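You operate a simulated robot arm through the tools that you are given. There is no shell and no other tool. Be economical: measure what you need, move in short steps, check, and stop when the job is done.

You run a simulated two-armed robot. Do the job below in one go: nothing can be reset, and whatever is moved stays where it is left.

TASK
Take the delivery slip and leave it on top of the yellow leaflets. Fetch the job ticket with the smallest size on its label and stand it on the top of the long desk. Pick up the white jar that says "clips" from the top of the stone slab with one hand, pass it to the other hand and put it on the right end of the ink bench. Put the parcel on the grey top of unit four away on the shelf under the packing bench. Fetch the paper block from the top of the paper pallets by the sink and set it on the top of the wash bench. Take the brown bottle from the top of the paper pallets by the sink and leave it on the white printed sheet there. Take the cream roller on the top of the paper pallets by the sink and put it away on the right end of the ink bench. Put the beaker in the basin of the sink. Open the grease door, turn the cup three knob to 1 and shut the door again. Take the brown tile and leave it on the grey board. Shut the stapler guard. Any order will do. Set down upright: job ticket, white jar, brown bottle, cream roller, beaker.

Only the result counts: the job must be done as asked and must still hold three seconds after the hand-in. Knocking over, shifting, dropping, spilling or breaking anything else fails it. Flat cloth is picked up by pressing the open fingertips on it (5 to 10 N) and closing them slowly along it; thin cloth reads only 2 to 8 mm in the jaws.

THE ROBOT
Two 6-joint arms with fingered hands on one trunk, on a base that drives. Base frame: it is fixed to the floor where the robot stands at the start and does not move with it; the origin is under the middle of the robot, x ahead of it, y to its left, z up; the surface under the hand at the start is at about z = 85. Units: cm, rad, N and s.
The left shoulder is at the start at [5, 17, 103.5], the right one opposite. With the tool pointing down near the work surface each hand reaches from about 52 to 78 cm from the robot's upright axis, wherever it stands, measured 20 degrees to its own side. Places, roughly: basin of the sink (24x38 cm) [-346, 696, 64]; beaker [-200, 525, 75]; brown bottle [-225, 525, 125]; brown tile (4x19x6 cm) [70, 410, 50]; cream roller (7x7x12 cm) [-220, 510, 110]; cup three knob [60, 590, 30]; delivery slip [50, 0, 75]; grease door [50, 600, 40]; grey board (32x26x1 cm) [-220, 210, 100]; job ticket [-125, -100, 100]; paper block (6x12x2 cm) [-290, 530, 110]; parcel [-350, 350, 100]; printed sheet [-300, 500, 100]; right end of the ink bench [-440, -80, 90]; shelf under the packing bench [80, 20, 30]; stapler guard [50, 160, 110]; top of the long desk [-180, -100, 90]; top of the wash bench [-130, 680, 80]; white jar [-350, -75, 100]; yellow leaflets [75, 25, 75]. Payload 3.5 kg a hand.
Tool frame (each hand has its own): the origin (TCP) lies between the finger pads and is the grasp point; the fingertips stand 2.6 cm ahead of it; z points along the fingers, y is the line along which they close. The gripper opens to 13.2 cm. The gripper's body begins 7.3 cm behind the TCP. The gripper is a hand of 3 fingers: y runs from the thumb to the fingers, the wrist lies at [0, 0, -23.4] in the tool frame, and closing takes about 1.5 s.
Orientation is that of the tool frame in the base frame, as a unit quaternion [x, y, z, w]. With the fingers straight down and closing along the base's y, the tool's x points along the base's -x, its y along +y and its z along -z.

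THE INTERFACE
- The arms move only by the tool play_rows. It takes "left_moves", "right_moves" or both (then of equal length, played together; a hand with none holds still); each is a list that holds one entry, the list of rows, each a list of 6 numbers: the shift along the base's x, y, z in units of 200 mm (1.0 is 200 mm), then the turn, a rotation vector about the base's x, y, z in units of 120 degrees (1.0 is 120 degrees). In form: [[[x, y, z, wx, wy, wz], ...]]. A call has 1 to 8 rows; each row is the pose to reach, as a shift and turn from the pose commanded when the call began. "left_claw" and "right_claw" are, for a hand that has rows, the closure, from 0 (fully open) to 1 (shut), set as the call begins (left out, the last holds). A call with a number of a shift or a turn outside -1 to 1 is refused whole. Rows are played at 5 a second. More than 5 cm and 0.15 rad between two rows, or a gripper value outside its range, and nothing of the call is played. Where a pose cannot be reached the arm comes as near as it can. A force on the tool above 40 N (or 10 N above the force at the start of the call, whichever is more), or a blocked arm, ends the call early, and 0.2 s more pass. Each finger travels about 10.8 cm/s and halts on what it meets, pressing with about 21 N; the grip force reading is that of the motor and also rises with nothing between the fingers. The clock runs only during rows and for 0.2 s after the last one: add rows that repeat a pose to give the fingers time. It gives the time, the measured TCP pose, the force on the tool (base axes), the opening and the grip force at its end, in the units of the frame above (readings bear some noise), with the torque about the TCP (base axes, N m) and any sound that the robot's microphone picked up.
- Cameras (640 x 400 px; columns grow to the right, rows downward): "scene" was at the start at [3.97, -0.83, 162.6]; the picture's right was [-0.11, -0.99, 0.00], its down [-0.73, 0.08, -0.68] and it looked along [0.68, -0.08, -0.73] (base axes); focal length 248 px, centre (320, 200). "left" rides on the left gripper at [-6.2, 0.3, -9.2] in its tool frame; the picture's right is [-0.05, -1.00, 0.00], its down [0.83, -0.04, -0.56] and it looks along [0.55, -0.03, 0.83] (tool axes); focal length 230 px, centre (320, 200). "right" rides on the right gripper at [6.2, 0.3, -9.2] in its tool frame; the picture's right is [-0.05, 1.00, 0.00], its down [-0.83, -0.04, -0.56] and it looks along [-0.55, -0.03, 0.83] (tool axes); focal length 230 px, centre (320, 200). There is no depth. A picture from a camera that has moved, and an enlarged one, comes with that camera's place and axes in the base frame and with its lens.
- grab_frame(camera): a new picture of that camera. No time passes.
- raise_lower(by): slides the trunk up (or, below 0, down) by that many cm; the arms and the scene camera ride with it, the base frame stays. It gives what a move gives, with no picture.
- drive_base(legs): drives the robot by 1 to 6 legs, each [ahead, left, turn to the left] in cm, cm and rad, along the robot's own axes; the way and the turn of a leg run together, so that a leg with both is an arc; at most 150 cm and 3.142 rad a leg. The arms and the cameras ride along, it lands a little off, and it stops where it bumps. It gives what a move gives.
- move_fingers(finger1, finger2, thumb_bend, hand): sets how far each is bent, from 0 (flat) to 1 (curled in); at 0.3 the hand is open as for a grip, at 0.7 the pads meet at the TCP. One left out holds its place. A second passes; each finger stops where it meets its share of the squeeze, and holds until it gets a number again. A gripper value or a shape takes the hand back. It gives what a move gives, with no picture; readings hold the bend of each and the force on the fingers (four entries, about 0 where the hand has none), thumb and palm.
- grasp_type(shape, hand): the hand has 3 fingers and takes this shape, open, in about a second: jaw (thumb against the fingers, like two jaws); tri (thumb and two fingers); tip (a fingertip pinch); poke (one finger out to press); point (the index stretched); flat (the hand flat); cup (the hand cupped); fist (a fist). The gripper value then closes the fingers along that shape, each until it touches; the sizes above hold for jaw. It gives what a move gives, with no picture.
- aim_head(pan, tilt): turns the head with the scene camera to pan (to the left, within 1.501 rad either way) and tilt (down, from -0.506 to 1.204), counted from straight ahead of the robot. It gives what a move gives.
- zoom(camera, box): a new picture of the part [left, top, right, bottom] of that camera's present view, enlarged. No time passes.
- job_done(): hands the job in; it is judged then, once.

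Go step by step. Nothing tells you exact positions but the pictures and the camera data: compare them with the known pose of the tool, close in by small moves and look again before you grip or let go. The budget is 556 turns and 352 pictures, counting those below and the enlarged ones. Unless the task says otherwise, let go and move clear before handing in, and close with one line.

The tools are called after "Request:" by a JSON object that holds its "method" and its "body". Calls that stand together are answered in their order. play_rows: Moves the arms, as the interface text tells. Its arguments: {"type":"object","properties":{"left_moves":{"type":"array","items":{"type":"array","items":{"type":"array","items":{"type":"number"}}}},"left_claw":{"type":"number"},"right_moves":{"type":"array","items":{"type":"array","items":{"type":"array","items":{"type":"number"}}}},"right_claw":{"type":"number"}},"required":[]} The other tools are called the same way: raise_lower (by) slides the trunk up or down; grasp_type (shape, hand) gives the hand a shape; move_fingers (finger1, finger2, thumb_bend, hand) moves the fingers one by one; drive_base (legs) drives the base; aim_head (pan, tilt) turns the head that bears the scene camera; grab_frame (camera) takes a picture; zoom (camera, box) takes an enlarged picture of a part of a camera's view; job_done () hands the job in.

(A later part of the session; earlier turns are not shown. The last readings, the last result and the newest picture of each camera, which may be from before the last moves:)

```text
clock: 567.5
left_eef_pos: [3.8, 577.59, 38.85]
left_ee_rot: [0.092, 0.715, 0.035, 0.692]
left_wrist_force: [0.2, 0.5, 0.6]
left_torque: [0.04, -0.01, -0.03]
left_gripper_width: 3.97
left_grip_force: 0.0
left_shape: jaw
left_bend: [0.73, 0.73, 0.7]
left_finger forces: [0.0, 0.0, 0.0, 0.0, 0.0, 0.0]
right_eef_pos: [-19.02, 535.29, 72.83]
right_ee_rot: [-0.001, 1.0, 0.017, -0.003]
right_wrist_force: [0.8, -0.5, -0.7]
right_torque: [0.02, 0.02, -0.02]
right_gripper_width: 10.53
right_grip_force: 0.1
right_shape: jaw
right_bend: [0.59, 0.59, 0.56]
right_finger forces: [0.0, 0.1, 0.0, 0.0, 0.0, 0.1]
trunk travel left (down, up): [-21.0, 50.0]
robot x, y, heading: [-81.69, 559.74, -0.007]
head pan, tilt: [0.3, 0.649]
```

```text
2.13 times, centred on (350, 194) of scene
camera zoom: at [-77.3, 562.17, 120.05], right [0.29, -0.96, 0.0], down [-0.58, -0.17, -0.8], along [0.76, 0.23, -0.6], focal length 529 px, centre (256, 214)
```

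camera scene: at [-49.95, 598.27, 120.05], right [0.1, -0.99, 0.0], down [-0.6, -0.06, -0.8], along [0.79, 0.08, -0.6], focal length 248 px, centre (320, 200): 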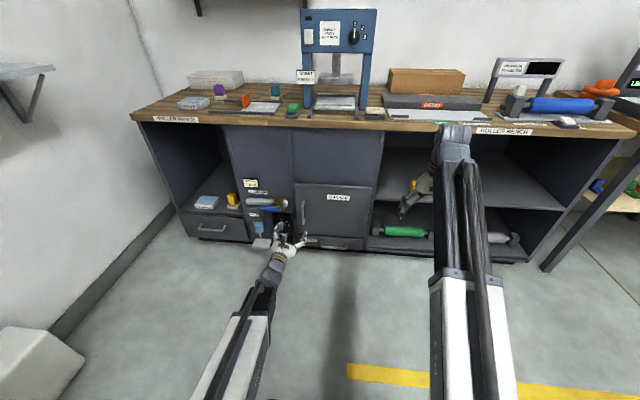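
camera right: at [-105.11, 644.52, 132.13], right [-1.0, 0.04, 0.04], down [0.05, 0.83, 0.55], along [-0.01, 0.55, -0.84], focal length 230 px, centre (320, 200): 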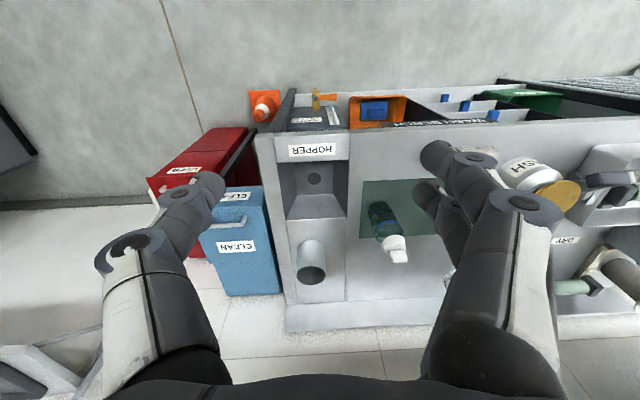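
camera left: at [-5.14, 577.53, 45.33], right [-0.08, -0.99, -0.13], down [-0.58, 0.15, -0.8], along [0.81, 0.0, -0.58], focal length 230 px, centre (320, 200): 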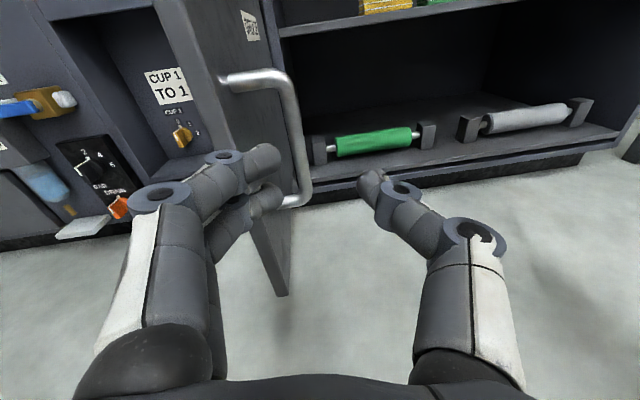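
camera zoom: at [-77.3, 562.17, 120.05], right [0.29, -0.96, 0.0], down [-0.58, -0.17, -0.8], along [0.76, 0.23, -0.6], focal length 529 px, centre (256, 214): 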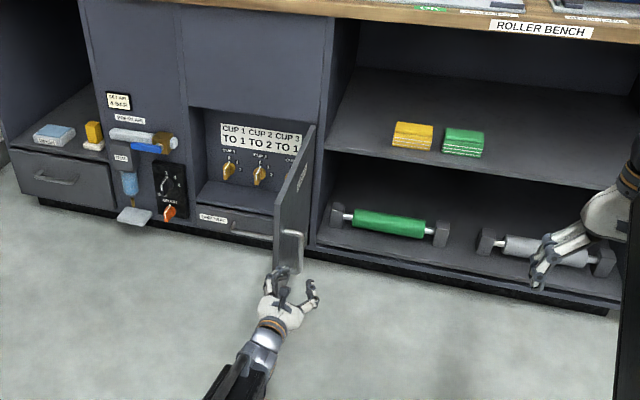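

Back a bit more and move left so I face the open cabinet.

Request:
{"method": "drive_base", "body": {"legs": [[-8, 0, 0], [0, 30, 0]]}}

Request:
{"method": "aim_head", "body": {"pan": 0, "tilt": 0.6}}

Request:
{"method": "zoom", "body": {"camera": "scene", "box": [260, 150, 400, 237]}}

Request:
{"method": "grab_frame", "body": {"camera": "left"}}

```text
clock: 570.1
left_eef_pos: [-3.92, 607.57, 38.84]
left_ee_rot: [0.092, 0.715, 0.034, 0.693]
left_wrist_force: [0.5, 0.2, 0.2]
left_torque: [-0.01, -0.03, 0.01]
left_gripper_width: 3.95
left_grip_force: 0.0
left_shape: jaw
left_bend: [0.73, 0.73, 0.7]
left_finger forces: [0.1, 0.1, 0.0, 0.0, 0.0, 0.0]
right_eef_pos: [-26.64, 565.15, 72.81]
right_ee_rot: [0.0, 1.0, 0.018, -0.002]
right_wrist_force: [-0.1, 0.9, -0.7]
right_torque: [0.01, -0.03, -0.02]
right_gripper_width: 10.54
right_grip_force: 0.1
right_shape: jaw
right_bend: [0.59, 0.59, 0.56]
right_finger forces: [0.0, 0.0, 0.1, 0.0, 0.0, 0.1]
trunk travel left (down, up): [-21.0, 50.0]
robot x, y, heading: [-89.19, 589.06, -0.015]
head pan, tilt: [0.3, 0.649]
```

```text
clock: 571.0
left_eef_pos: [-3.87, 607.52, 38.88]
left_ee_rot: [0.092, 0.715, 0.034, 0.693]
left_wrist_force: [1.1, 0.3, 0.7]
left_torque: [0.01, -0.02, -0.01]
left_gripper_width: 3.97
left_grip_force: 0.0
left_shape: jaw
left_bend: [0.73, 0.73, 0.7]
left_finger forces: [0.0, 0.0, 0.0, 0.0, 0.0, 0.0]
right_eef_pos: [-26.64, 565.12, 72.94]
right_ee_rot: [0.0, 1.0, 0.018, -0.002]
right_wrist_force: [0.3, -0.8, -1.0]
right_torque: [-0.03, -0.01, 0.01]
right_gripper_width: 10.56
right_grip_force: 0.0
right_shape: jaw
right_bend: [0.59, 0.59, 0.56]
right_finger forces: [0.0, 0.0, 0.1, 0.0, 0.1, 0.0]
trunk travel left (down, up): [-21.0, 50.0]
robot x, y, heading: [-89.22, 589.36, -0.01]
head pan, tilt: [0.0, 0.6]
```

```text
4.57 times, centred on (330, 194) of scene
camera zoom: at [-84.42, 589.6, 120.48], right [-0.01, -1.0, 0.0], down [-0.57, 0.0, -0.82], along [0.82, -0.01, -0.57], focal length 1133 px, centre (274, 230)
```

zoom: 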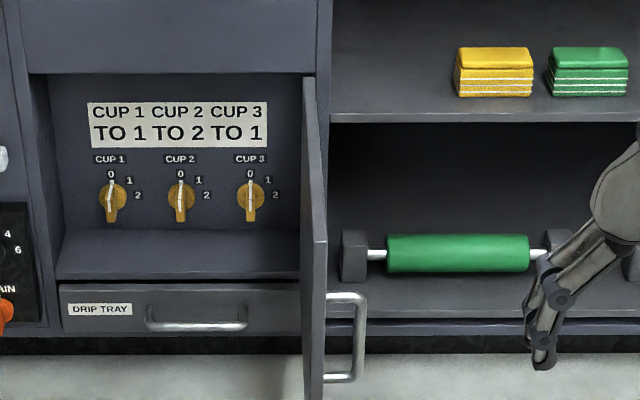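

```text
82 pictures are left
camera left: at [-12.76, 607.45, 45.33], right [-0.09, -0.99, -0.13], down [-0.58, 0.15, -0.8], along [0.81, 0.0, -0.58], focal length 230 px, centre (320, 200)
```

left: 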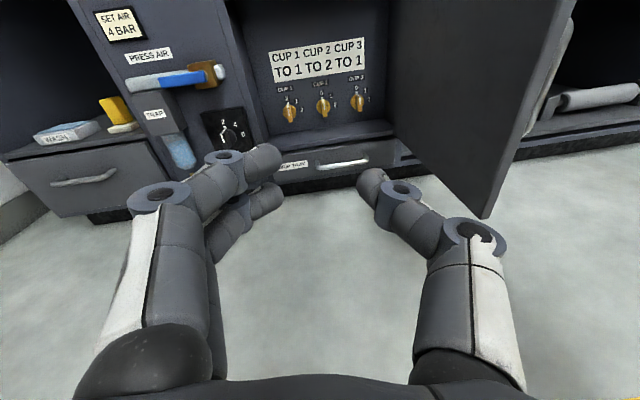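

All knobs point to 0; "1" is 45° clockwise. Cup 3 knob is at (59,591.4,27.6). Retract the right hand, lower the trunk and line up.

Request:
{"method": "play_rows", "body": {"right_moves": [[[-0.2, 0, 0, 0, 0, 0], [-0.4, 0, 0, 0, 0, 0], [-0.45, 0, 0, 0, 0, 0]]]}}

Request:
{"method": "raise_lower", "body": {"by": -10.5}}

Request:
{"method": "drive_base", "body": {"legs": [[0, -13, 0.01], [25, 0, 0]]}}

Request:
{"method": "grab_frame", "body": {"camera": "left"}}

```text
clock: 571.8
left_eef_pos: [-3.77, 607.62, 38.81]
left_ee_rot: [0.093, 0.715, 0.034, 0.692]
left_wrist_force: [-0.9, 0.1, -0.4]
left_torque: [0.01, -0.03, 0.01]
left_gripper_width: 3.98
left_grip_force: 0.1
left_shape: jaw
left_bend: [0.73, 0.73, 0.7]
left_finger forces: [0.0, 0.0, 0.0, 0.0, 0.1, 0.0]
right_eef_pos: [-35.45, 565.29, 72.19]
right_ee_rot: [0.0, 1.0, 0.017, 0.001]
right_wrist_force: [0.2, 0.1, 0.2]
right_torque: [0.0, 0.02, -0.01]
right_gripper_width: 10.53
right_grip_force: 0.1
right_shape: jaw
right_bend: [0.59, 0.59, 0.56]
right_finger forces: [0.1, 0.0, 0.1, 0.0, 0.0, 0.0]
right hand out of reach, approached as far as the arm can: row 2, 3
trunk travel left (down, up): [-21.0, 50.0]
robot x, y, heading: [-89.53, 589.38, -0.009]
head pan, tilt: [0.0, 0.6]
```

```text
clock: 573.1
left_eef_pos: [-3.84, 607.55, 28.47]
left_ee_rot: [0.093, 0.715, 0.034, 0.692]
left_wrist_force: [-0.3, -0.3, 0.2]
left_torque: [-0.01, 0.0, 0.01]
left_gripper_width: 3.96
left_grip_force: 0.2
left_shape: jaw
left_bend: [0.73, 0.73, 0.7]
left_finger forces: [0.0, 0.0, 0.0, 0.1, 0.0, 0.0]
right_eef_pos: [-35.26, 565.3, 61.84]
right_ee_rot: [0.0, 1.0, 0.017, 0.0]
right_wrist_force: [-0.2, -0.4, -0.8]
right_torque: [0.03, 0.03, -0.01]
right_gripper_width: 10.53
right_grip_force: 0.0
right_shape: jaw
right_bend: [0.59, 0.59, 0.56]
right_finger forces: [0.0, 0.0, 0.1, 0.1, 0.0, 0.1]
trunk travel left (down, up): [-10.5, 60.5]
robot x, y, heading: [-89.5, 589.71, -0.005]
head pan, tilt: [0.0, 0.6]
```

```text
clock: 575.8
left_eef_pos: [21.26, 595.62, 28.48]
left_ee_rot: [0.09, 0.715, 0.036, 0.692]
left_wrist_force: [-0.3, 0.4, 0.8]
left_torque: [-0.01, 0.02, 0.0]
left_gripper_width: 3.97
left_grip_force: 0.1
left_shape: jaw
left_bend: [0.73, 0.73, 0.7]
left_finger forces: [0.0, 0.0, 0.1, 0.0, 0.0, 0.0]
right_eef_pos: [-9.88, 553.13, 61.71]
right_ee_rot: [-0.005, 1.0, 0.017, 0.001]
right_wrist_force: [0.9, -0.7, -0.8]
right_torque: [0.0, -0.01, 0.02]
right_gripper_width: 10.54
right_grip_force: 0.1
right_shape: jaw
right_bend: [0.59, 0.59, 0.56]
right_finger forces: [0.0, 0.0, 0.1, 0.0, 0.0, 0.0]
trunk travel left (down, up): [-10.5, 60.5]
robot x, y, heading: [-64.0, 576.82, 0.001]
head pan, tilt: [0.0, 0.6]
```

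```text
81 pictures are left
camera left: at [12.25, 595.48, 34.83], right [-0.08, -0.99, -0.13], down [-0.58, 0.15, -0.8], along [0.81, 0.01, -0.58], focal length 230 px, centre (320, 200)
```

left: 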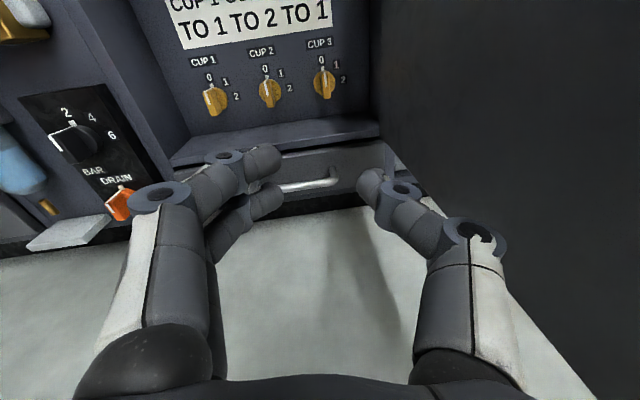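

Knob 3 lies at (59,591.8,27). Adjust y and roll slightly, then drive in.

Request:
{"method": "play_rows", "body": {"left_moves": [[[0, -0.06, -0.02, -0.03, 0, 0], [0, -0.12, -0.04, -0.06, 0, 0], [0, -0.17, -0.06, -0.09, 0, 0]]], "left_claw": 0.65}}

Request:
{"method": "drive_base", "body": {"legs": [[27, 0, 0]]}}

Request:
{"method": "grab_frame", "body": {"camera": "left"}}

```text
clock: 576.6
left_eef_pos: [21.3, 593.89, 27.23]
left_ee_rot: [0.031, 0.717, -0.039, 0.695]
left_wrist_force: [-0.2, -0.2, 0.1]
left_torque: [-0.01, 0.01, -0.01]
left_gripper_width: 4.58
left_grip_force: 0.1
left_shape: jaw
left_bend: [0.73, 0.73, 0.7]
left_finger forces: [0.1, 0.0, 0.0, 0.0, 0.1, 0.0]
left hand out of reach, approached as far as the arm can: row 2, 3
right_eef_pos: [-9.94, 553.13, 61.84]
right_ee_rot: [-0.005, 1.0, 0.018, 0.001]
right_wrist_force: [0.7, -1.0, -0.8]
right_torque: [-0.03, 0.03, -0.02]
right_gripper_width: 10.55
right_grip_force: 0.0
right_shape: jaw
right_bend: [0.59, 0.59, 0.56]
right_finger forces: [0.1, 0.1, 0.1, 0.1, 0.1, 0.0]
trunk travel left (down, up): [-10.5, 60.5]
robot x, y, heading: [-63.63, 576.76, 0.001]
head pan, tilt: [0.0, 0.6]
```

```text
clock: 578.5
left_eef_pos: [48.09, 594.92, 27.27]
left_ee_rot: [0.028, 0.717, -0.035, 0.695]
left_wrist_force: [1.1, -0.5, 0.3]
left_torque: [-0.03, -0.01, -0.06]
left_gripper_width: 4.6
left_grip_force: 0.1
left_shape: jaw
left_bend: [0.73, 0.73, 0.7]
left_finger forces: [0.0, 0.0, 0.0, 0.0, 0.1, 0.0]
right_eef_pos: [17.21, 553.89, 61.73]
right_ee_rot: [-0.01, 1.0, 0.018, 0.001]
right_wrist_force: [-0.1, 1.4, -0.1]
right_torque: [0.03, 0.01, -0.01]
right_gripper_width: 10.53
right_grip_force: 0.1
right_shape: jaw
right_bend: [0.59, 0.59, 0.56]
right_finger forces: [0.1, 0.1, 0.1, 0.0, 0.0, 0.1]
trunk travel left (down, up): [-10.5, 60.5]
robot x, y, heading: [-37.15, 576.86, 0.011]
head pan, tilt: [0.0, 0.6]
```

```text
80 pictures are left
camera left: at [39.18, 596.03, 33.67], right [-0.09, -0.99, 0.06], down [-0.58, 0.0, -0.81], along [0.81, -0.11, -0.58], focal length 230 px, centre (320, 200)
```

left: 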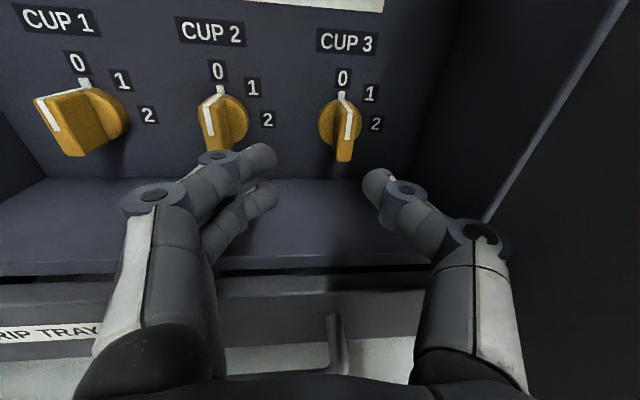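

Clear view of the CUP 3 knob at (59,592,27.7). Move y −2.7 and drive ahead.

Request:
{"method": "play_rows", "body": {"left_moves": [[[0, -0.07, 0.01, 0, 0, 0], [0, -0.13, 0.02, 0, 0, 0]]]}}

Request:
{"method": "drive_base", "body": {"legs": [[6, 0, -0.008]]}}

Request:
{"method": "grab_frame", "body": {"camera": "left"}}

```text
clock: 579.1
left_eef_pos: [48.1, 593.4, 27.93]
left_ee_rot: [0.034, 0.718, -0.041, 0.694]
left_wrist_force: [-0.1, 0.8, 0.9]
left_torque: [-0.01, 0.01, 0.0]
left_gripper_width: 4.59
left_grip_force: 0.0
left_shape: jaw
left_bend: [0.73, 0.73, 0.7]
left_finger forces: [0.1, 0.1, 0.1, 0.1, 0.0, 0.0]
left hand out of reach, approached as far as the arm can: row 1, 2
right_eef_pos: [17.3, 553.91, 61.82]
right_ee_rot: [-0.009, 1.0, 0.017, 0.001]
right_wrist_force: [-0.1, -0.2, -0.1]
right_torque: [0.0, 0.01, 0.01]
right_gripper_width: 10.52
right_grip_force: 0.0
right_shape: jaw
right_bend: [0.59, 0.59, 0.56]
right_finger forces: [0.0, 0.0, 0.0, 0.0, 0.0, 0.1]
trunk travel left (down, up): [-10.5, 60.5]
robot x, y, heading: [-37.44, 577.26, 0.015]
head pan, tilt: [0.0, 0.6]
```

```text
clock: 580.1
left_eef_pos: [54.34, 593.0, 27.98]
left_ee_rot: [0.035, 0.718, -0.042, 0.694]
left_wrist_force: [-0.7, -0.3, -0.9]
left_torque: [-0.02, -0.05, -0.07]
left_gripper_width: 4.59
left_grip_force: 0.0
left_shape: jaw
left_bend: [0.73, 0.73, 0.7]
left_finger forces: [0.0, 0.0, 0.1, 0.0, 0.0, 0.1]
right_eef_pos: [23.12, 553.47, 61.79]
right_ee_rot: [-0.007, 1.0, 0.018, 0.002]
right_wrist_force: [-0.4, 0.2, 0.7]
right_torque: [0.04, -0.01, -0.03]
right_gripper_width: 10.55
right_grip_force: 0.1
right_shape: jaw
right_bend: [0.59, 0.59, 0.56]
right_finger forces: [0.0, 0.1, 0.0, 0.0, 0.1, 0.0]
trunk travel left (down, up): [-10.5, 60.5]
robot x, y, heading: [-31.12, 577.5, 0.003]
head pan, tilt: [0.0, 0.6]
```

```text
79 pictures are left
camera left: at [45.44, 594.24, 34.37], right [-0.11, -0.99, 0.06], down [-0.58, 0.01, -0.81], along [0.8, -0.13, -0.58], focal length 230 px, centre (320, 200)
```

left: 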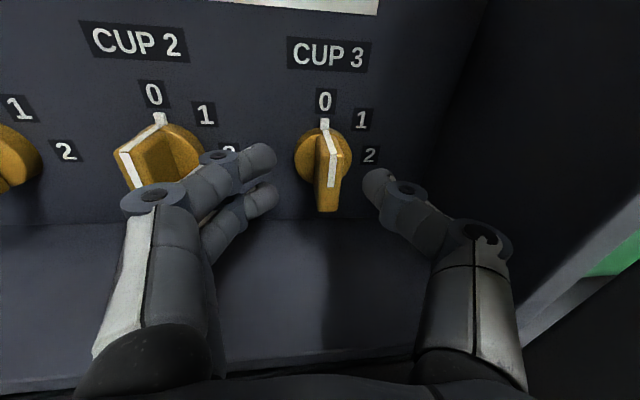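

Nearly there; ahead 2.5 cm more, then close.

Request:
{"method": "drive_base", "body": {"legs": [[2.5, 0, 0]]}}

Request:
{"method": "play_rows", "body": {"left_moves": [[[0, 0, 0, 0, 0, 0], [0, 0, 0, 0, 0, 0], [0, 0, 0, 0, 0, 0], [0, 0, 0, 0, 0, 0], [0, 0, 0, 0, 0, 0]]], "left_claw": 1}}

Request:
{"method": "grab_frame", "body": {"camera": "left"}}

```text
clock: 580.9
left_eef_pos: [56.76, 592.89, 28.1]
left_ee_rot: [0.035, 0.718, -0.042, 0.694]
left_wrist_force: [0.0, 0.1, 0.5]
left_torque: [0.01, 0.02, -0.03]
left_gripper_width: 4.56
left_grip_force: 0.0
left_shape: jaw
left_bend: [0.73, 0.73, 0.7]
left_finger forces: [0.0, 0.1, 0.1, 0.0, 0.0, 0.0]
right_eef_pos: [25.63, 553.54, 61.76]
right_ee_rot: [-0.006, 1.0, 0.017, 0.001]
right_wrist_force: [-0.6, 0.7, 0.7]
right_torque: [-0.01, 0.01, -0.04]
right_gripper_width: 10.54
right_grip_force: 0.1
right_shape: jaw
right_bend: [0.59, 0.59, 0.56]
right_finger forces: [0.0, 0.0, 0.0, 0.0, 0.1, 0.0]
trunk travel left (down, up): [-10.5, 60.5]
robot x, y, heading: [-29.11, 577.1, 0.003]
head pan, tilt: [0.0, 0.6]
```

```text
clock: 582.1
left_eef_pos: [56.83, 592.87, 27.92]
left_ee_rot: [0.036, 0.718, -0.043, 0.694]
left_wrist_force: [3.6, -1.0, 0.3]
left_torque: [-0.02, -0.03, 0.07]
left_gripper_width: 0.88
left_grip_force: 20.8
left_shape: jaw
left_bend: [0.68, 0.68, 0.7]
left_finger forces: [8.9, 9.0, 0.0, 0.0, 18.6, 0.0]
right_eef_pos: [25.69, 553.44, 61.69]
right_ee_rot: [-0.006, 1.0, 0.018, 0.001]
right_wrist_force: [-0.9, 0.4, 0.0]
right_torque: [-0.01, -0.03, 0.0]
right_gripper_width: 10.55
right_grip_force: 0.0
right_shape: jaw
right_bend: [0.59, 0.59, 0.56]
right_finger forces: [0.1, 0.1, 0.0, 0.0, 0.1, 0.0]
trunk travel left (down, up): [-10.5, 60.5]
robot x, y, heading: [-28.74, 577.15, 0.005]
head pan, tilt: [0.0, 0.6]
```

```text
78 pictures are left
camera left: at [47.97, 594.22, 34.38], right [-0.11, -0.99, 0.06], down [-0.58, 0.01, -0.81], along [0.8, -0.13, -0.58], focal length 230 px, centre (320, 200)
```

left: 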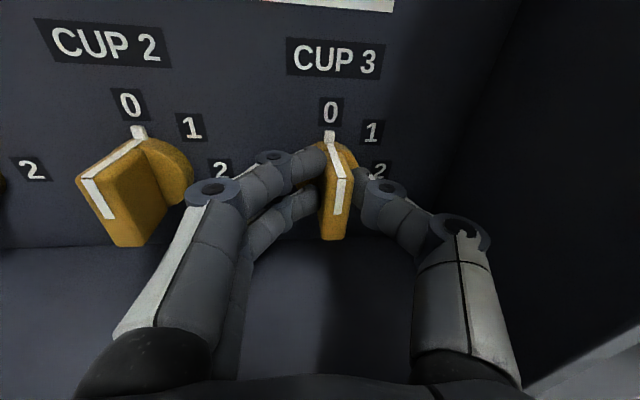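

The fin is gripped. Turn it 45° clockwise (about +x).

Request:
{"method": "play_rows", "body": {"left_moves": [[[0, 0, 0, 0.06, 0, 0], [0, 0, 0, 0.12, 0, 0], [0, 0, 0, 0.18, 0, 0], [0, 0, 0, 0.24, 0, 0], [0, 0, 0, 0.3, 0, 0], [0, 0, 0, 0.375, 0, 0]]]}}

Request:
{"method": "grab_frame", "body": {"camera": "left"}}

```text
refused: row 6 steps farther than a row can; nothing moved
```

```text
77 pictures are left
camera left: at [47.97, 594.22, 34.38], right [-0.11, -0.99, 0.06], down [-0.58, 0.01, -0.81], along [0.8, -0.13, -0.58], focal length 230 px, centre (320, 200)
```

left: 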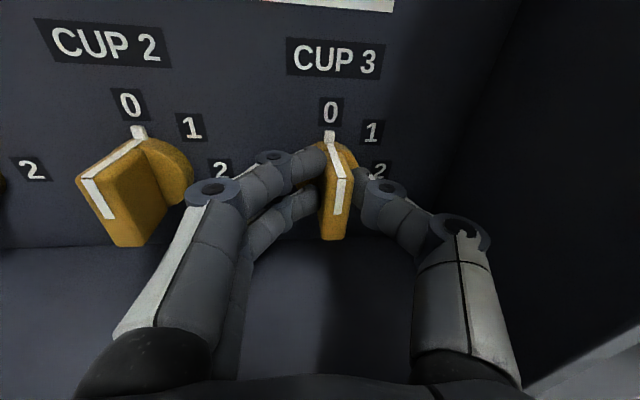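

Request:
{"method": "play_rows", "body": {"left_moves": [[[0, 0, 0, 0.06, 0, 0], [0, 0, 0, 0.12, 0, 0], [0, 0, 0, 0.18, 0, 0], [0, 0, 0, 0.24, 0, 0], [0, 0, 0, 0.3, 0, 0], [0, 0, 0, 0.35, 0, 0]]]}}

Request:
{"method": "grab_frame", "body": {"camera": "left"}}

```text
clock: 583.5
left_eef_pos: [56.96, 593.47, 28.22]
left_ee_rot: [0.292, 0.683, 0.209, 0.636]
left_wrist_force: [-1.7, -34.0, 1.5]
left_torque: [-0.47, 0.01, -0.51]
left_gripper_width: 1.14
left_grip_force: 21.4
left_shape: jaw
left_bend: [0.71, 0.71, 0.7]
left_finger forces: [3.1, 5.4, 0.0, 0.0, 28.8, 0.0]
left hand out of reach, approached as far as the arm can: row 4, 5, 6
right_eef_pos: [25.57, 553.41, 61.79]
right_ee_rot: [-0.005, 1.0, 0.017, 0.001]
right_wrist_force: [-0.3, -0.6, -0.4]
right_torque: [0.0, 0.0, 0.01]
right_gripper_width: 10.55
right_grip_force: 0.0
right_shape: jaw
right_bend: [0.59, 0.59, 0.56]
right_finger forces: [0.0, 0.0, 0.0, 0.0, 0.0, 0.1]
trunk travel left (down, up): [-10.5, 60.5]
robot x, y, heading: [-29.0, 577.09, 0.001]
head pan, tilt: [0.0, 0.6]
```

```text
76 pictures are left
camera left: at [47.99, 590.38, 33.96], right [-0.13, -0.78, -0.62], down [-0.57, 0.57, -0.59], along [0.81, 0.28, -0.52], focal length 230 px, centre (320, 200)
```

left: 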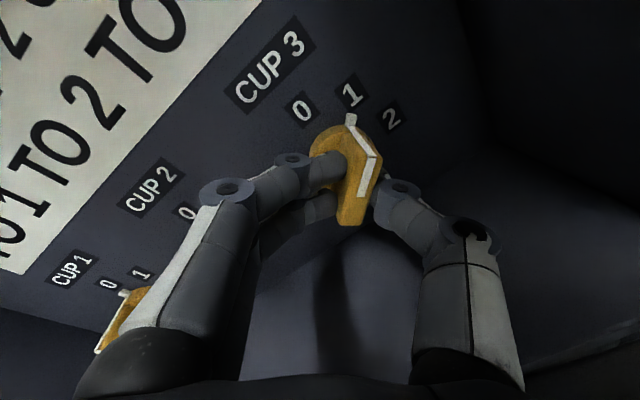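

The pointer is at 1. Release, and back the base straight out.

Request:
{"method": "play_rows", "body": {"left_moves": [[[0, 0, 0, 0, 0, 0], [0, 0, 0, 0, 0, 0], [0, 0, 0, 0, 0, 0]]], "left_claw": 0.6}}

Request:
{"method": "drive_base", "body": {"legs": [[-9, 0, 0]]}}

Request:
{"method": "grab_frame", "body": {"camera": "left"}}

```text
clock: 584.3
left_eef_pos: [56.93, 594.41, 28.18]
left_ee_rot: [0.287, 0.686, 0.211, 0.635]
left_wrist_force: [0.1, 4.6, -5.7]
left_torque: [0.21, 0.1, 0.05]
left_gripper_width: 5.3
left_grip_force: 0.1
left_shape: jaw
left_bend: [0.73, 0.73, 0.7]
left_finger forces: [0.0, 0.0, 0.0, 0.0, 4.8, 0.0]
right_eef_pos: [25.61, 553.48, 61.78]
right_ee_rot: [-0.007, 1.0, 0.017, 0.0]
right_wrist_force: [-0.2, -0.6, -0.9]
right_torque: [0.0, 0.0, -0.01]
right_gripper_width: 10.56
right_grip_force: 0.0
right_shape: jaw
right_bend: [0.59, 0.59, 0.56]
right_finger forces: [0.0, 0.1, 0.0, 0.1, 0.0, 0.1]
trunk travel left (down, up): [-10.5, 60.5]
robot x, y, heading: [-28.73, 577.33, 0.005]
head pan, tilt: [0.0, 0.6]
```

```text
clock: 585.4
left_eef_pos: [47.92, 594.36, 28.27]
left_ee_rot: [0.288, 0.685, 0.21, 0.635]
left_wrist_force: [-0.1, 0.2, 0.2]
left_torque: [0.02, 0.01, 0.01]
left_gripper_width: 5.27
left_grip_force: 0.0
left_shape: jaw
left_bend: [0.73, 0.73, 0.7]
left_finger forces: [0.0, 0.1, 0.1, 0.0, 0.1, 0.0]
right_eef_pos: [16.65, 553.53, 61.82]
right_ee_rot: [-0.007, 1.0, 0.018, 0.001]
right_wrist_force: [-0.5, -0.1, 1.1]
right_torque: [-0.02, -0.01, 0.01]
right_gripper_width: 10.55
right_grip_force: 0.0
right_shape: jaw
right_bend: [0.59, 0.59, 0.56]
right_finger forces: [0.0, 0.1, 0.0, 0.0, 0.1, 0.0]
trunk travel left (down, up): [-10.5, 60.5]
robot x, y, heading: [-37.5, 577.7, 0.002]
head pan, tilt: [0.0, 0.6]
```

```text
75 pictures are left
camera left: at [39.07, 591.08, 34.03], right [-0.12, -0.78, -0.62], down [-0.58, 0.56, -0.59], along [0.81, 0.28, -0.52], focal length 230 px, centre (320, 200)
```

left: 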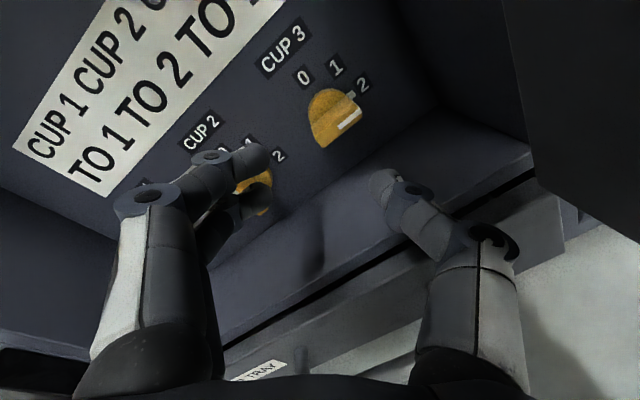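

The pointer looks to be at 2 now. Zoom to verify.

Request:
{"method": "zoom", "body": {"camera": "left", "box": [250, 20, 410, 120]}}

```text
4.00 times, centred on (330, 70) of left
camera zoom: at [39.07, 591.08, 34.03], right [-0.12, -0.78, -0.62], down [-0.58, 0.56, -0.59], along [0.81, 0.28, -0.52], focal length 920 px, centre (280, 720)
```

zoom: 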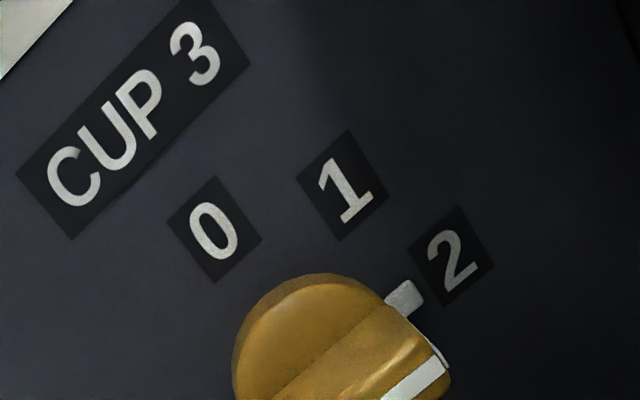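

It is at 2: the off-centre thumb nudged it on release. With the hand's present 38° roll, squeezing the fin again centred will rotate it back to about 1. Re-centre: base right 2 cm, then in.

Request:
{"method": "drive_base", "body": {"legs": [[0, -2.2, 0]]}}

Request:
{"method": "play_rows", "body": {"left_moves": [[[0, 0, -0.02, 0, 0, 0], [0, 0, -0.03, 0, 0, 0], [0, 0, -0.03, 0, 0, 0]]], "left_claw": 0.45}}

Request:
{"method": "drive_base", "body": {"legs": [[8.5, 0, 0]]}}

Request:
{"method": "grab_frame", "body": {"camera": "left"}}

```text
clock: 586.2
left_eef_pos: [47.95, 592.01, 28.32]
left_ee_rot: [0.289, 0.685, 0.211, 0.635]
left_wrist_force: [-0.3, 0.1, 0.5]
left_torque: [-0.02, 0.01, 0.0]
left_gripper_width: 5.29
left_grip_force: 0.0
left_shape: jaw
left_bend: [0.73, 0.73, 0.7]
left_finger forces: [0.1, 0.0, 0.0, 0.0, 0.0, 0.0]
right_eef_pos: [16.84, 551.3, 61.77]
right_ee_rot: [-0.007, 1.0, 0.017, 0.0]
right_wrist_force: [-0.3, 1.5, -0.8]
right_torque: [0.05, -0.01, 0.02]
right_gripper_width: 10.54
right_grip_force: 0.1
right_shape: jaw
right_bend: [0.59, 0.59, 0.56]
right_finger forces: [0.0, 0.0, 0.0, 0.0, 0.0, 0.1]
trunk travel left (down, up): [-10.5, 60.5]
robot x, y, heading: [-37.94, 575.22, 0.004]
head pan, tilt: [0.0, 0.6]
```

```text
clock: 587.0
left_eef_pos: [47.91, 592.16, 27.66]
left_ee_rot: [0.289, 0.685, 0.211, 0.635]
left_wrist_force: [0.5, -0.5, -0.4]
left_torque: [0.0, -0.01, -0.03]
left_gripper_width: 7.22
left_grip_force: 0.1
left_shape: jaw
left_bend: [0.72, 0.72, 0.7]
left_finger forces: [0.0, 0.1, 0.0, 0.0, 0.1, 0.0]
right_eef_pos: [16.74, 551.29, 61.8]
right_ee_rot: [-0.007, 1.0, 0.017, 0.001]
right_wrist_force: [0.2, -0.7, -0.6]
right_torque: [-0.03, 0.01, 0.02]
right_gripper_width: 10.57
right_grip_force: 0.1
right_shape: jaw
right_bend: [0.59, 0.59, 0.56]
right_finger forces: [0.1, 0.0, 0.0, 0.0, 0.0, 0.1]
trunk travel left (down, up): [-10.5, 60.5]
robot x, y, heading: [-37.94, 574.76, 0.002]
head pan, tilt: [0.0, 0.6]
```

```text
clock: 588.1
left_eef_pos: [56.61, 592.22, 27.67]
left_ee_rot: [0.289, 0.685, 0.21, 0.635]
left_wrist_force: [0.0, 0.6, -0.2]
left_torque: [-0.02, 0.0, -0.01]
left_gripper_width: 7.19
left_grip_force: 0.1
left_shape: jaw
left_bend: [0.72, 0.72, 0.7]
left_finger forces: [0.0, 0.0, 0.0, 0.1, 0.1, 0.0]
right_eef_pos: [25.5, 551.38, 61.73]
right_ee_rot: [-0.007, 1.0, 0.018, 0.0]
right_wrist_force: [1.0, -0.3, 0.2]
right_torque: [-0.03, -0.01, -0.01]
right_gripper_width: 10.51
right_grip_force: 0.0
right_shape: jaw
right_bend: [0.59, 0.59, 0.56]
right_finger forces: [0.0, 0.0, 0.0, 0.1, 0.0, 0.0]
trunk travel left (down, up): [-10.5, 60.5]
robot x, y, heading: [-28.88, 574.89, 0.008]
head pan, tilt: [0.0, 0.6]
```

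```text
73 pictures are left
camera left: at [47.77, 588.94, 33.46], right [-0.13, -0.78, -0.62], down [-0.58, 0.56, -0.59], along [0.81, 0.28, -0.52], focal length 230 px, centre (320, 200)
```

left: 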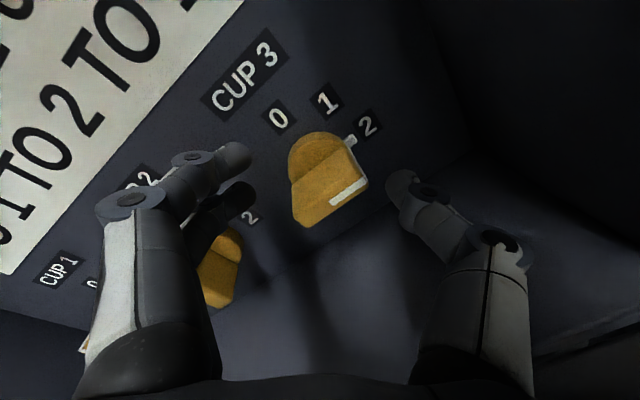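

Aligned: squeezing will turn the fin to point at 1. Close.

Request:
{"method": "play_rows", "body": {"left_moves": [[[0, 0, 0, 0, 0, 0], [0, 0, 0, 0, 0, 0], [0, 0, 0, 0, 0, 0], [0, 0, 0, 0, 0, 0], [0, 0, 0, 0, 0, 0], [0, 0, 0, 0, 0, 0]]], "left_claw": 1}}

Request:
{"method": "grab_frame", "body": {"camera": "left"}}

```text
clock: 589.5
left_eef_pos: [56.69, 592.11, 27.73]
left_ee_rot: [0.288, 0.685, 0.211, 0.636]
left_wrist_force: [0.3, 0.9, 4.5]
left_torque: [0.02, -0.15, 0.03]
left_gripper_width: 1.64
left_grip_force: 20.6
left_shape: jaw
left_bend: [0.62, 0.74, 0.71]
left_finger forces: [11.6, 6.6, 0.0, 0.1, 13.9, 0.1]
right_eef_pos: [25.34, 551.37, 61.75]
right_ee_rot: [-0.007, 1.0, 0.017, 0.001]
right_wrist_force: [0.9, -0.1, -0.4]
right_torque: [0.01, 0.04, 0.0]
right_gripper_width: 10.55
right_grip_force: 0.0
right_shape: jaw
right_bend: [0.59, 0.59, 0.56]
right_finger forces: [0.0, 0.1, 0.0, 0.0, 0.0, 0.0]
trunk travel left (down, up): [-10.5, 60.5]
robot x, y, heading: [-28.99, 574.87, 0.004]
head pan, tilt: [0.0, 0.6]
```

```text
72 pictures are left
camera left: at [47.77, 588.95, 33.52], right [-0.12, -0.78, -0.62], down [-0.58, 0.56, -0.59], along [0.81, 0.28, -0.52], focal length 230 px, centre (320, 200)
```

left: 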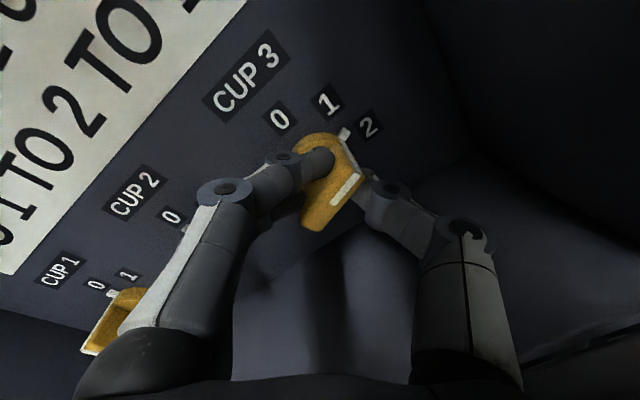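

Halfway there. With the grip held, roll the hand back about 26°.

Request:
{"method": "play_rows", "body": {"left_moves": [[[0, 0, 0, -0.06, 0, 0], [0, 0, 0, -0.12, 0, 0], [0, 0, 0, -0.18, 0, 0], [0, 0, 0, -0.22, 0, 0]]]}}

Request:
{"method": "grab_frame", "body": {"camera": "left"}}

```text
clock: 590.5
left_eef_pos: [56.54, 592.21, 27.61]
left_ee_rot: [0.135, 0.715, 0.049, 0.684]
left_wrist_force: [0.7, 10.7, -1.3]
left_torque: [0.06, -0.04, 0.29]
left_gripper_width: 1.56
left_grip_force: 20.9
left_shape: jaw
left_bend: [0.62, 0.73, 0.71]
left_finger forces: [12.8, 7.9, 0.0, 0.1, 13.8, 0.0]
right_eef_pos: [25.44, 551.4, 61.85]
right_ee_rot: [-0.006, 1.0, 0.016, 0.001]
right_wrist_force: [0.2, 0.5, -0.8]
right_torque: [0.01, -0.01, -0.03]
right_gripper_width: 10.54
right_grip_force: 0.0
right_shape: jaw
right_bend: [0.59, 0.59, 0.56]
right_finger forces: [0.0, 0.0, 0.0, 0.0, 0.0, 0.0]
trunk travel left (down, up): [-10.5, 60.5]
robot x, y, heading: [-28.7, 574.73, 0.005]
head pan, tilt: [0.0, 0.6]
```

```text
71 pictures are left
camera left: at [47.76, 591.96, 34.19], right [-0.12, -0.97, -0.2], down [-0.58, 0.24, -0.78], along [0.81, 0.02, -0.59], focal length 230 px, centre (320, 200)
```

left: 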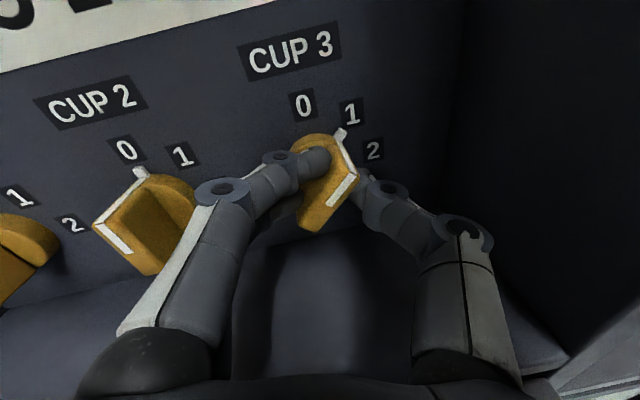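

Pointer is at 1 now. Open and back straight out.

Request:
{"method": "play_rows", "body": {"left_moves": [[[0, 0, 0, 0, 0, 0], [0, 0, 0, 0, 0, 0], [0, 0, 0, 0, 0, 0], [0, 0, 0, 0, 0, 0]]], "left_claw": 0.45}}

Request:
{"method": "zoom", "body": {"camera": "left", "box": [220, 50, 420, 175]}}

Request:
{"method": "drive_base", "body": {"legs": [[-10, 0, 0]]}}

Request:
{"method": "zoom", "body": {"camera": "left", "box": [220, 30, 420, 155]}}

```text
clock: 591.5
left_eef_pos: [56.7, 592.05, 27.79]
left_ee_rot: [0.135, 0.715, 0.049, 0.685]
left_wrist_force: [-0.3, -0.1, -0.1]
left_torque: [0.0, 0.02, 0.03]
left_gripper_width: 7.2
left_grip_force: 0.0
left_shape: jaw
left_bend: [0.72, 0.72, 0.7]
left_finger forces: [0.0, 0.1, 0.1, 0.0, 0.0, 0.1]
right_eef_pos: [25.38, 551.39, 61.89]
right_ee_rot: [-0.007, 1.0, 0.017, 0.001]
right_wrist_force: [-0.4, -0.5, 0.2]
right_torque: [0.03, -0.01, 0.0]
right_gripper_width: 10.53
right_grip_force: 0.1
right_shape: jaw
right_bend: [0.59, 0.59, 0.56]
right_finger forces: [0.0, 0.1, 0.1, 0.1, 0.0, 0.0]
trunk travel left (down, up): [-10.5, 60.5]
robot x, y, heading: [-29.37, 575.24, 0.007]
head pan, tilt: [0.0, 0.6]
```

```text
3.20 times, centred on (320, 112) of left
camera zoom: at [47.76, 591.79, 34.27], right [-0.13, -0.97, -0.2], down [-0.58, 0.24, -0.78], along [0.81, 0.02, -0.59], focal length 736 px, centre (320, 480)
```

zoom: 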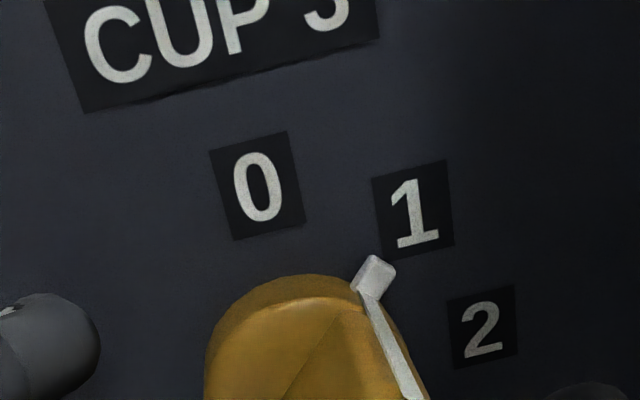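

```text
clock: 592.6
left_eef_pos: [46.85, 592.1, 27.69]
left_ee_rot: [0.135, 0.715, 0.049, 0.685]
left_wrist_force: [-0.1, -0.7, -0.1]
left_torque: [0.01, 0.04, 0.02]
left_gripper_width: 7.21
left_grip_force: 0.2
left_shape: jaw
left_bend: [0.72, 0.72, 0.7]
left_finger forces: [0.0, 0.0, 0.0, 0.0, 0.0, 0.1]
right_eef_pos: [15.61, 551.39, 61.78]
right_ee_rot: [-0.007, 1.0, 0.017, 0.001]
right_wrist_force: [0.5, -0.2, -0.1]
right_torque: [-0.03, 0.01, 0.02]
right_gripper_width: 10.52
right_grip_force: 0.1
right_shape: jaw
right_bend: [0.59, 0.59, 0.56]
right_finger forces: [0.1, 0.1, 0.0, 0.0, 0.1, 0.1]
trunk travel left (down, up): [-10.5, 60.5]
robot x, y, heading: [-38.61, 575.27, 0.006]
head pan, tilt: [0.0, 0.6]
```

```text
3.20 times, centred on (320, 92) of left
camera zoom: at [37.96, 591.8, 34.27], right [-0.13, -0.97, -0.2], down [-0.58, 0.24, -0.78], along [0.81, 0.02, -0.59], focal length 736 px, centre (320, 544)
```

zoom: 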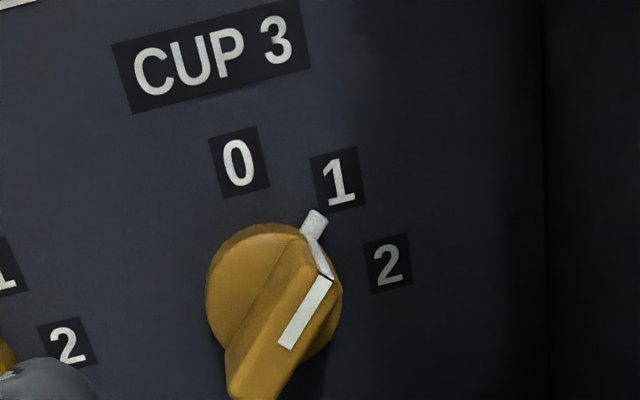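

The pointer is exactly at 1. Now close the door: back out, close the left fist, and go around to the door's outer side.

Request:
{"method": "drive_base", "body": {"legs": [[-40, 0, 0]]}}

Request:
{"method": "play_rows", "body": {"left_moves": [[[0, 0, 0.05, 0, 0, 0], [0, 0, 0.15, 0, 0, 0], [0, 0, 0.3, 0, 0, 0], [0, 0, 0.4, 0, 0, 0], [0, 0, 0.4, 0, 0, 0]]], "left_claw": 1}}

Request:
{"method": "drive_base", "body": {"legs": [[0, -25, 0], [29, 0, 0]]}}

Request:
{"method": "aim_head", "body": {"pan": 0.4, "tilt": 0.75}}

Request:
{"method": "grab_frame", "body": {"camera": "scene"}}

```text
clock: 595.1
left_eef_pos: [6.6, 592.11, 27.7]
left_ee_rot: [0.134, 0.715, 0.051, 0.684]
left_wrist_force: [0.3, 0.8, 0.8]
left_torque: [0.02, -0.01, 0.03]
left_gripper_width: 7.23
left_grip_force: 0.1
left_shape: jaw
left_bend: [0.72, 0.72, 0.7]
left_finger forces: [0.1, 0.0, 0.0, 0.0, 0.0, 0.0]
right_eef_pos: [-24.51, 551.17, 61.85]
right_ee_rot: [-0.009, 1.0, 0.017, 0.0]
right_wrist_force: [-0.3, -0.3, 0.1]
right_torque: [0.03, -0.01, 0.02]
right_gripper_width: 10.52
right_grip_force: 0.1
right_shape: jaw
right_bend: [0.59, 0.59, 0.56]
right_finger forces: [0.1, 0.0, 0.0, 0.0, 0.1, 0.1]
trunk travel left (down, up): [-10.5, 60.5]
robot x, y, heading: [-78.98, 574.78, 0.007]
head pan, tilt: [0.0, 0.6]
```

```text
clock: 596.3
left_eef_pos: [6.58, 592.0, 35.71]
left_ee_rot: [0.134, 0.715, 0.05, 0.685]
left_wrist_force: [0.9, -1.1, 0.1]
left_torque: [-0.01, 0.01, -0.02]
left_gripper_width: 0.01
left_grip_force: 21.0
left_shape: jaw
left_bend: [0.64, 0.63, 0.66]
left_finger forces: [0.0, 0.0, 0.0, 0.1, 0.0, 0.0]
right_eef_pos: [-24.47, 551.26, 61.86]
right_ee_rot: [-0.009, 1.0, 0.018, 0.0]
right_wrist_force: [0.0, 0.6, -0.2]
right_torque: [-0.02, 0.01, 0.0]
right_gripper_width: 10.56
right_grip_force: 0.0
right_shape: jaw
right_bend: [0.59, 0.59, 0.56]
right_finger forces: [0.1, 0.0, 0.0, 0.0, 0.0, 0.0]
trunk travel left (down, up): [-10.5, 60.5]
robot x, y, heading: [-79.1, 574.56, 0.014]
head pan, tilt: [0.0, 0.6]
```

```text
clock: 599.7
left_eef_pos: [35.33, 567.94, 35.75]
left_ee_rot: [0.132, 0.715, 0.052, 0.684]
left_wrist_force: [-0.1, -0.1, -0.6]
left_torque: [0.02, 0.0, 0.0]
left_gripper_width: 0.01
left_grip_force: 20.8
left_shape: jaw
left_bend: [0.64, 0.63, 0.66]
left_finger forces: [0.1, 0.0, 0.1, 0.0, 0.0, 0.0]
right_eef_pos: [4.42, 527.06, 61.76]
right_ee_rot: [-0.011, 1.0, 0.018, 0.001]
right_wrist_force: [0.2, 0.4, -0.4]
right_torque: [0.0, -0.01, 0.02]
right_gripper_width: 10.52
right_grip_force: 0.0
right_shape: jaw
right_bend: [0.59, 0.59, 0.56]
right_finger forces: [0.0, 0.1, 0.0, 0.0, 0.1, 0.0]
trunk travel left (down, up): [-10.5, 60.5]
robot x, y, heading: [-49.93, 549.88, 0.019]
head pan, tilt: [0.0, 0.6]
```

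```text
clock: 600.6
left_eef_pos: [35.28, 567.88, 35.72]
left_ee_rot: [0.133, 0.715, 0.051, 0.684]
left_wrist_force: [-0.7, -0.2, 0.1]
left_torque: [0.02, 0.0, -0.02]
left_gripper_width: 0.0
left_grip_force: 20.6
left_shape: jaw
left_bend: [0.64, 0.63, 0.66]
left_finger forces: [0.0, 0.0, 0.1, 0.0, 0.0, 0.1]
right_eef_pos: [4.46, 527.01, 61.76]
right_ee_rot: [-0.012, 1.0, 0.017, 0.0]
right_wrist_force: [0.0, 0.5, 0.5]
right_torque: [0.02, 0.01, 0.02]
right_gripper_width: 10.54
right_grip_force: 0.1
right_shape: jaw
right_bend: [0.59, 0.59, 0.56]
right_finger forces: [0.1, 0.0, 0.0, 0.0, 0.1, 0.0]
trunk travel left (down, up): [-10.5, 60.5]
robot x, y, heading: [-50.01, 549.71, 0.013]
head pan, tilt: [0.4, 0.75]
```

```text
68 pictures are left
camera scene: at [-46.38, 553.44, 108.69], right [0.4, -0.92, 0.0], down [-0.62, -0.27, -0.73], along [0.67, 0.29, -0.68], focal length 248 px, centre (320, 200)
```

scene: 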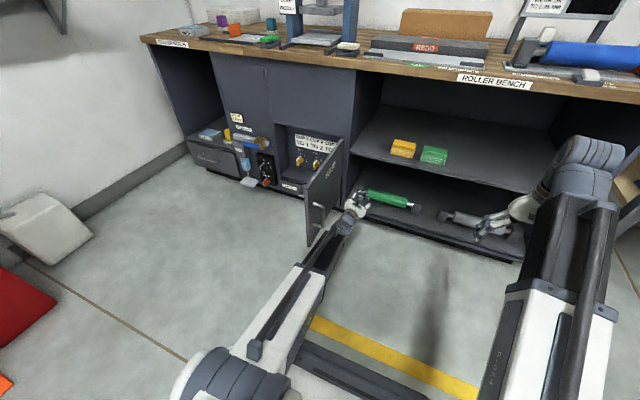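

The left fist is beside the door's outer face. Push it leftward.

Request:
{"method": "drive_base", "body": {"legs": [[0, 15, -0.013], [0, 10, 0]]}}

Request:
{"method": "grab_frame", "body": {"camera": "scene"}}

```text
clock: 602.7
left_eef_pos: [35.44, 591.62, 35.83]
left_ee_rot: [0.137, 0.714, 0.048, 0.685]
left_wrist_force: [-0.1, 0.4, 0.8]
left_torque: [0.02, 0.02, -0.02]
left_gripper_width: 0.01
left_grip_force: 20.9
left_shape: jaw
left_bend: [0.64, 0.63, 0.66]
left_finger forces: [0.0, 0.0, 0.1, 0.0, 0.0, 0.0]
right_eef_pos: [3.99, 551.13, 61.77]
right_ee_rot: [-0.004, 1.0, 0.018, 0.001]
right_wrist_force: [-0.9, -0.4, 0.7]
right_torque: [0.0, -0.01, 0.01]
right_gripper_width: 10.52
right_grip_force: 0.1
right_shape: jaw
right_bend: [0.59, 0.59, 0.56]
right_finger forces: [0.0, 0.0, 0.0, 0.0, 0.0, 0.0]
trunk travel left (down, up): [-10.5, 60.5]
robot x, y, heading: [-49.91, 574.79, -0.005]
head pan, tilt: [0.4, 0.75]
```

```text
67 pictures are left
camera scene: at [-46.41, 578.32, 108.69], right [0.39, -0.92, 0.0], down [-0.63, -0.26, -0.73], along [0.67, 0.28, -0.68], focal length 248 px, centre (320, 200)
```

scene: 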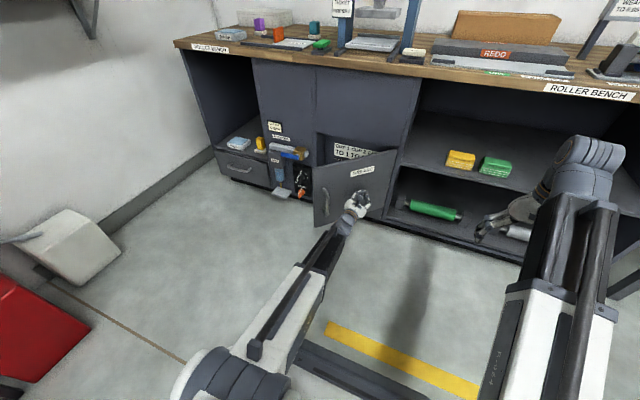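

Continue: left 10, then ahead to push it shut.

Request:
{"method": "drive_base", "body": {"legs": [[0, 10, 0], [9, 0, 0]]}}

Request:
{"method": "grab_frame", "body": {"camera": "scene"}}

```text
clock: 604.6
left_eef_pos: [44.7, 601.35, 35.89]
left_ee_rot: [0.139, 0.714, 0.047, 0.685]
left_wrist_force: [-0.1, -0.5, -0.4]
left_torque: [-0.02, -0.04, 0.01]
left_gripper_width: 0.01
left_grip_force: 21.0
left_shape: jaw
left_bend: [0.64, 0.64, 0.66]
left_finger forces: [0.0, 0.1, 0.0, 0.0, 0.0, 0.0]
right_eef_pos: [12.99, 560.79, 61.91]
right_ee_rot: [-0.002, 1.0, 0.017, 0.0]
right_wrist_force: [-0.8, 0.5, 0.5]
right_torque: [0.0, -0.03, 0.0]
right_gripper_width: 10.52
right_grip_force: 0.1
right_shape: jaw
right_bend: [0.59, 0.59, 0.56]
right_finger forces: [0.0, 0.0, 0.0, 0.0, 0.0, 0.0]
trunk travel left (down, up): [-10.5, 60.5]
robot x, y, heading: [-40.79, 584.76, -0.003]
head pan, tilt: [0.4, 0.75]
```

```text
66 pictures are left
camera scene: at [-37.3, 588.26, 108.69], right [0.38, -0.92, 0.0], down [-0.63, -0.26, -0.73], along [0.68, 0.28, -0.68], focal length 248 px, centre (320, 200)
```

scene: 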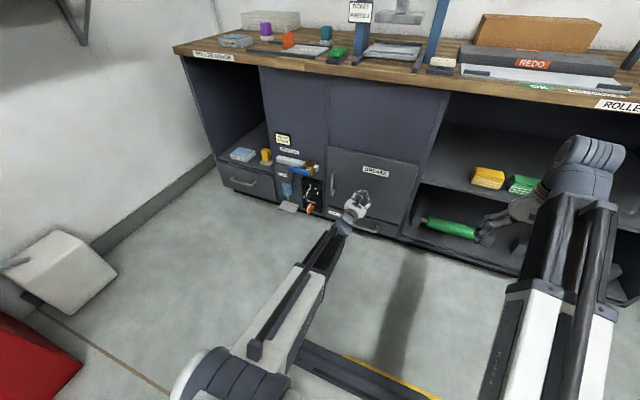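

Nearly shut; push ahead 3 more and check.

Request:
{"method": "drive_base", "body": {"legs": [[2.6, 0, 0]]}}

Request:
{"method": "zoom", "body": {"camera": "scene", "box": [260, 120, 460, 245]}}

```text
clock: 605.5
left_eef_pos: [46.2, 601.1, 35.63]
left_ee_rot: [0.141, 0.713, 0.045, 0.685]
left_wrist_force: [-5.7, -0.3, 0.9]
left_torque: [0.02, -0.02, -0.05]
left_gripper_width: 0.01
left_grip_force: 20.5
left_shape: jaw
left_bend: [0.66, 0.66, 0.68]
left_finger forces: [0.0, 0.0, 0.0, 0.0, 0.0, 0.0]
right_eef_pos: [14.74, 560.88, 61.89]
right_ee_rot: [-0.002, 1.0, 0.018, 0.001]
right_wrist_force: [-0.4, -0.1, 0.4]
right_torque: [0.04, 0.01, 0.0]
right_gripper_width: 10.55
right_grip_force: 0.0
right_shape: jaw
right_bend: [0.59, 0.59, 0.56]
right_finger forces: [0.1, 0.0, 0.1, 0.0, 0.1, 0.0]
trunk travel left (down, up): [-10.5, 60.5]
robot x, y, heading: [-39.04, 584.95, -0.008]
head pan, tilt: [0.4, 0.75]
stopped in leg 1: the force on the tool passed its limit at 59 N (the readings are from after the stop); the commanded pose is now the measured one
```

```text
3.20 times, centred on (360, 182) of scene
camera zoom: at [-35.54, 588.24, 108.69], right [0.38, -0.92, 0.0], down [-0.63, -0.26, -0.73], along [0.68, 0.28, -0.68], focal length 793 px, centre (192, 256)
```

zoom: 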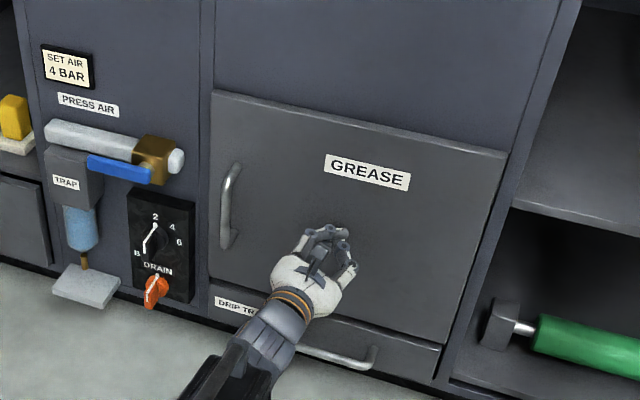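

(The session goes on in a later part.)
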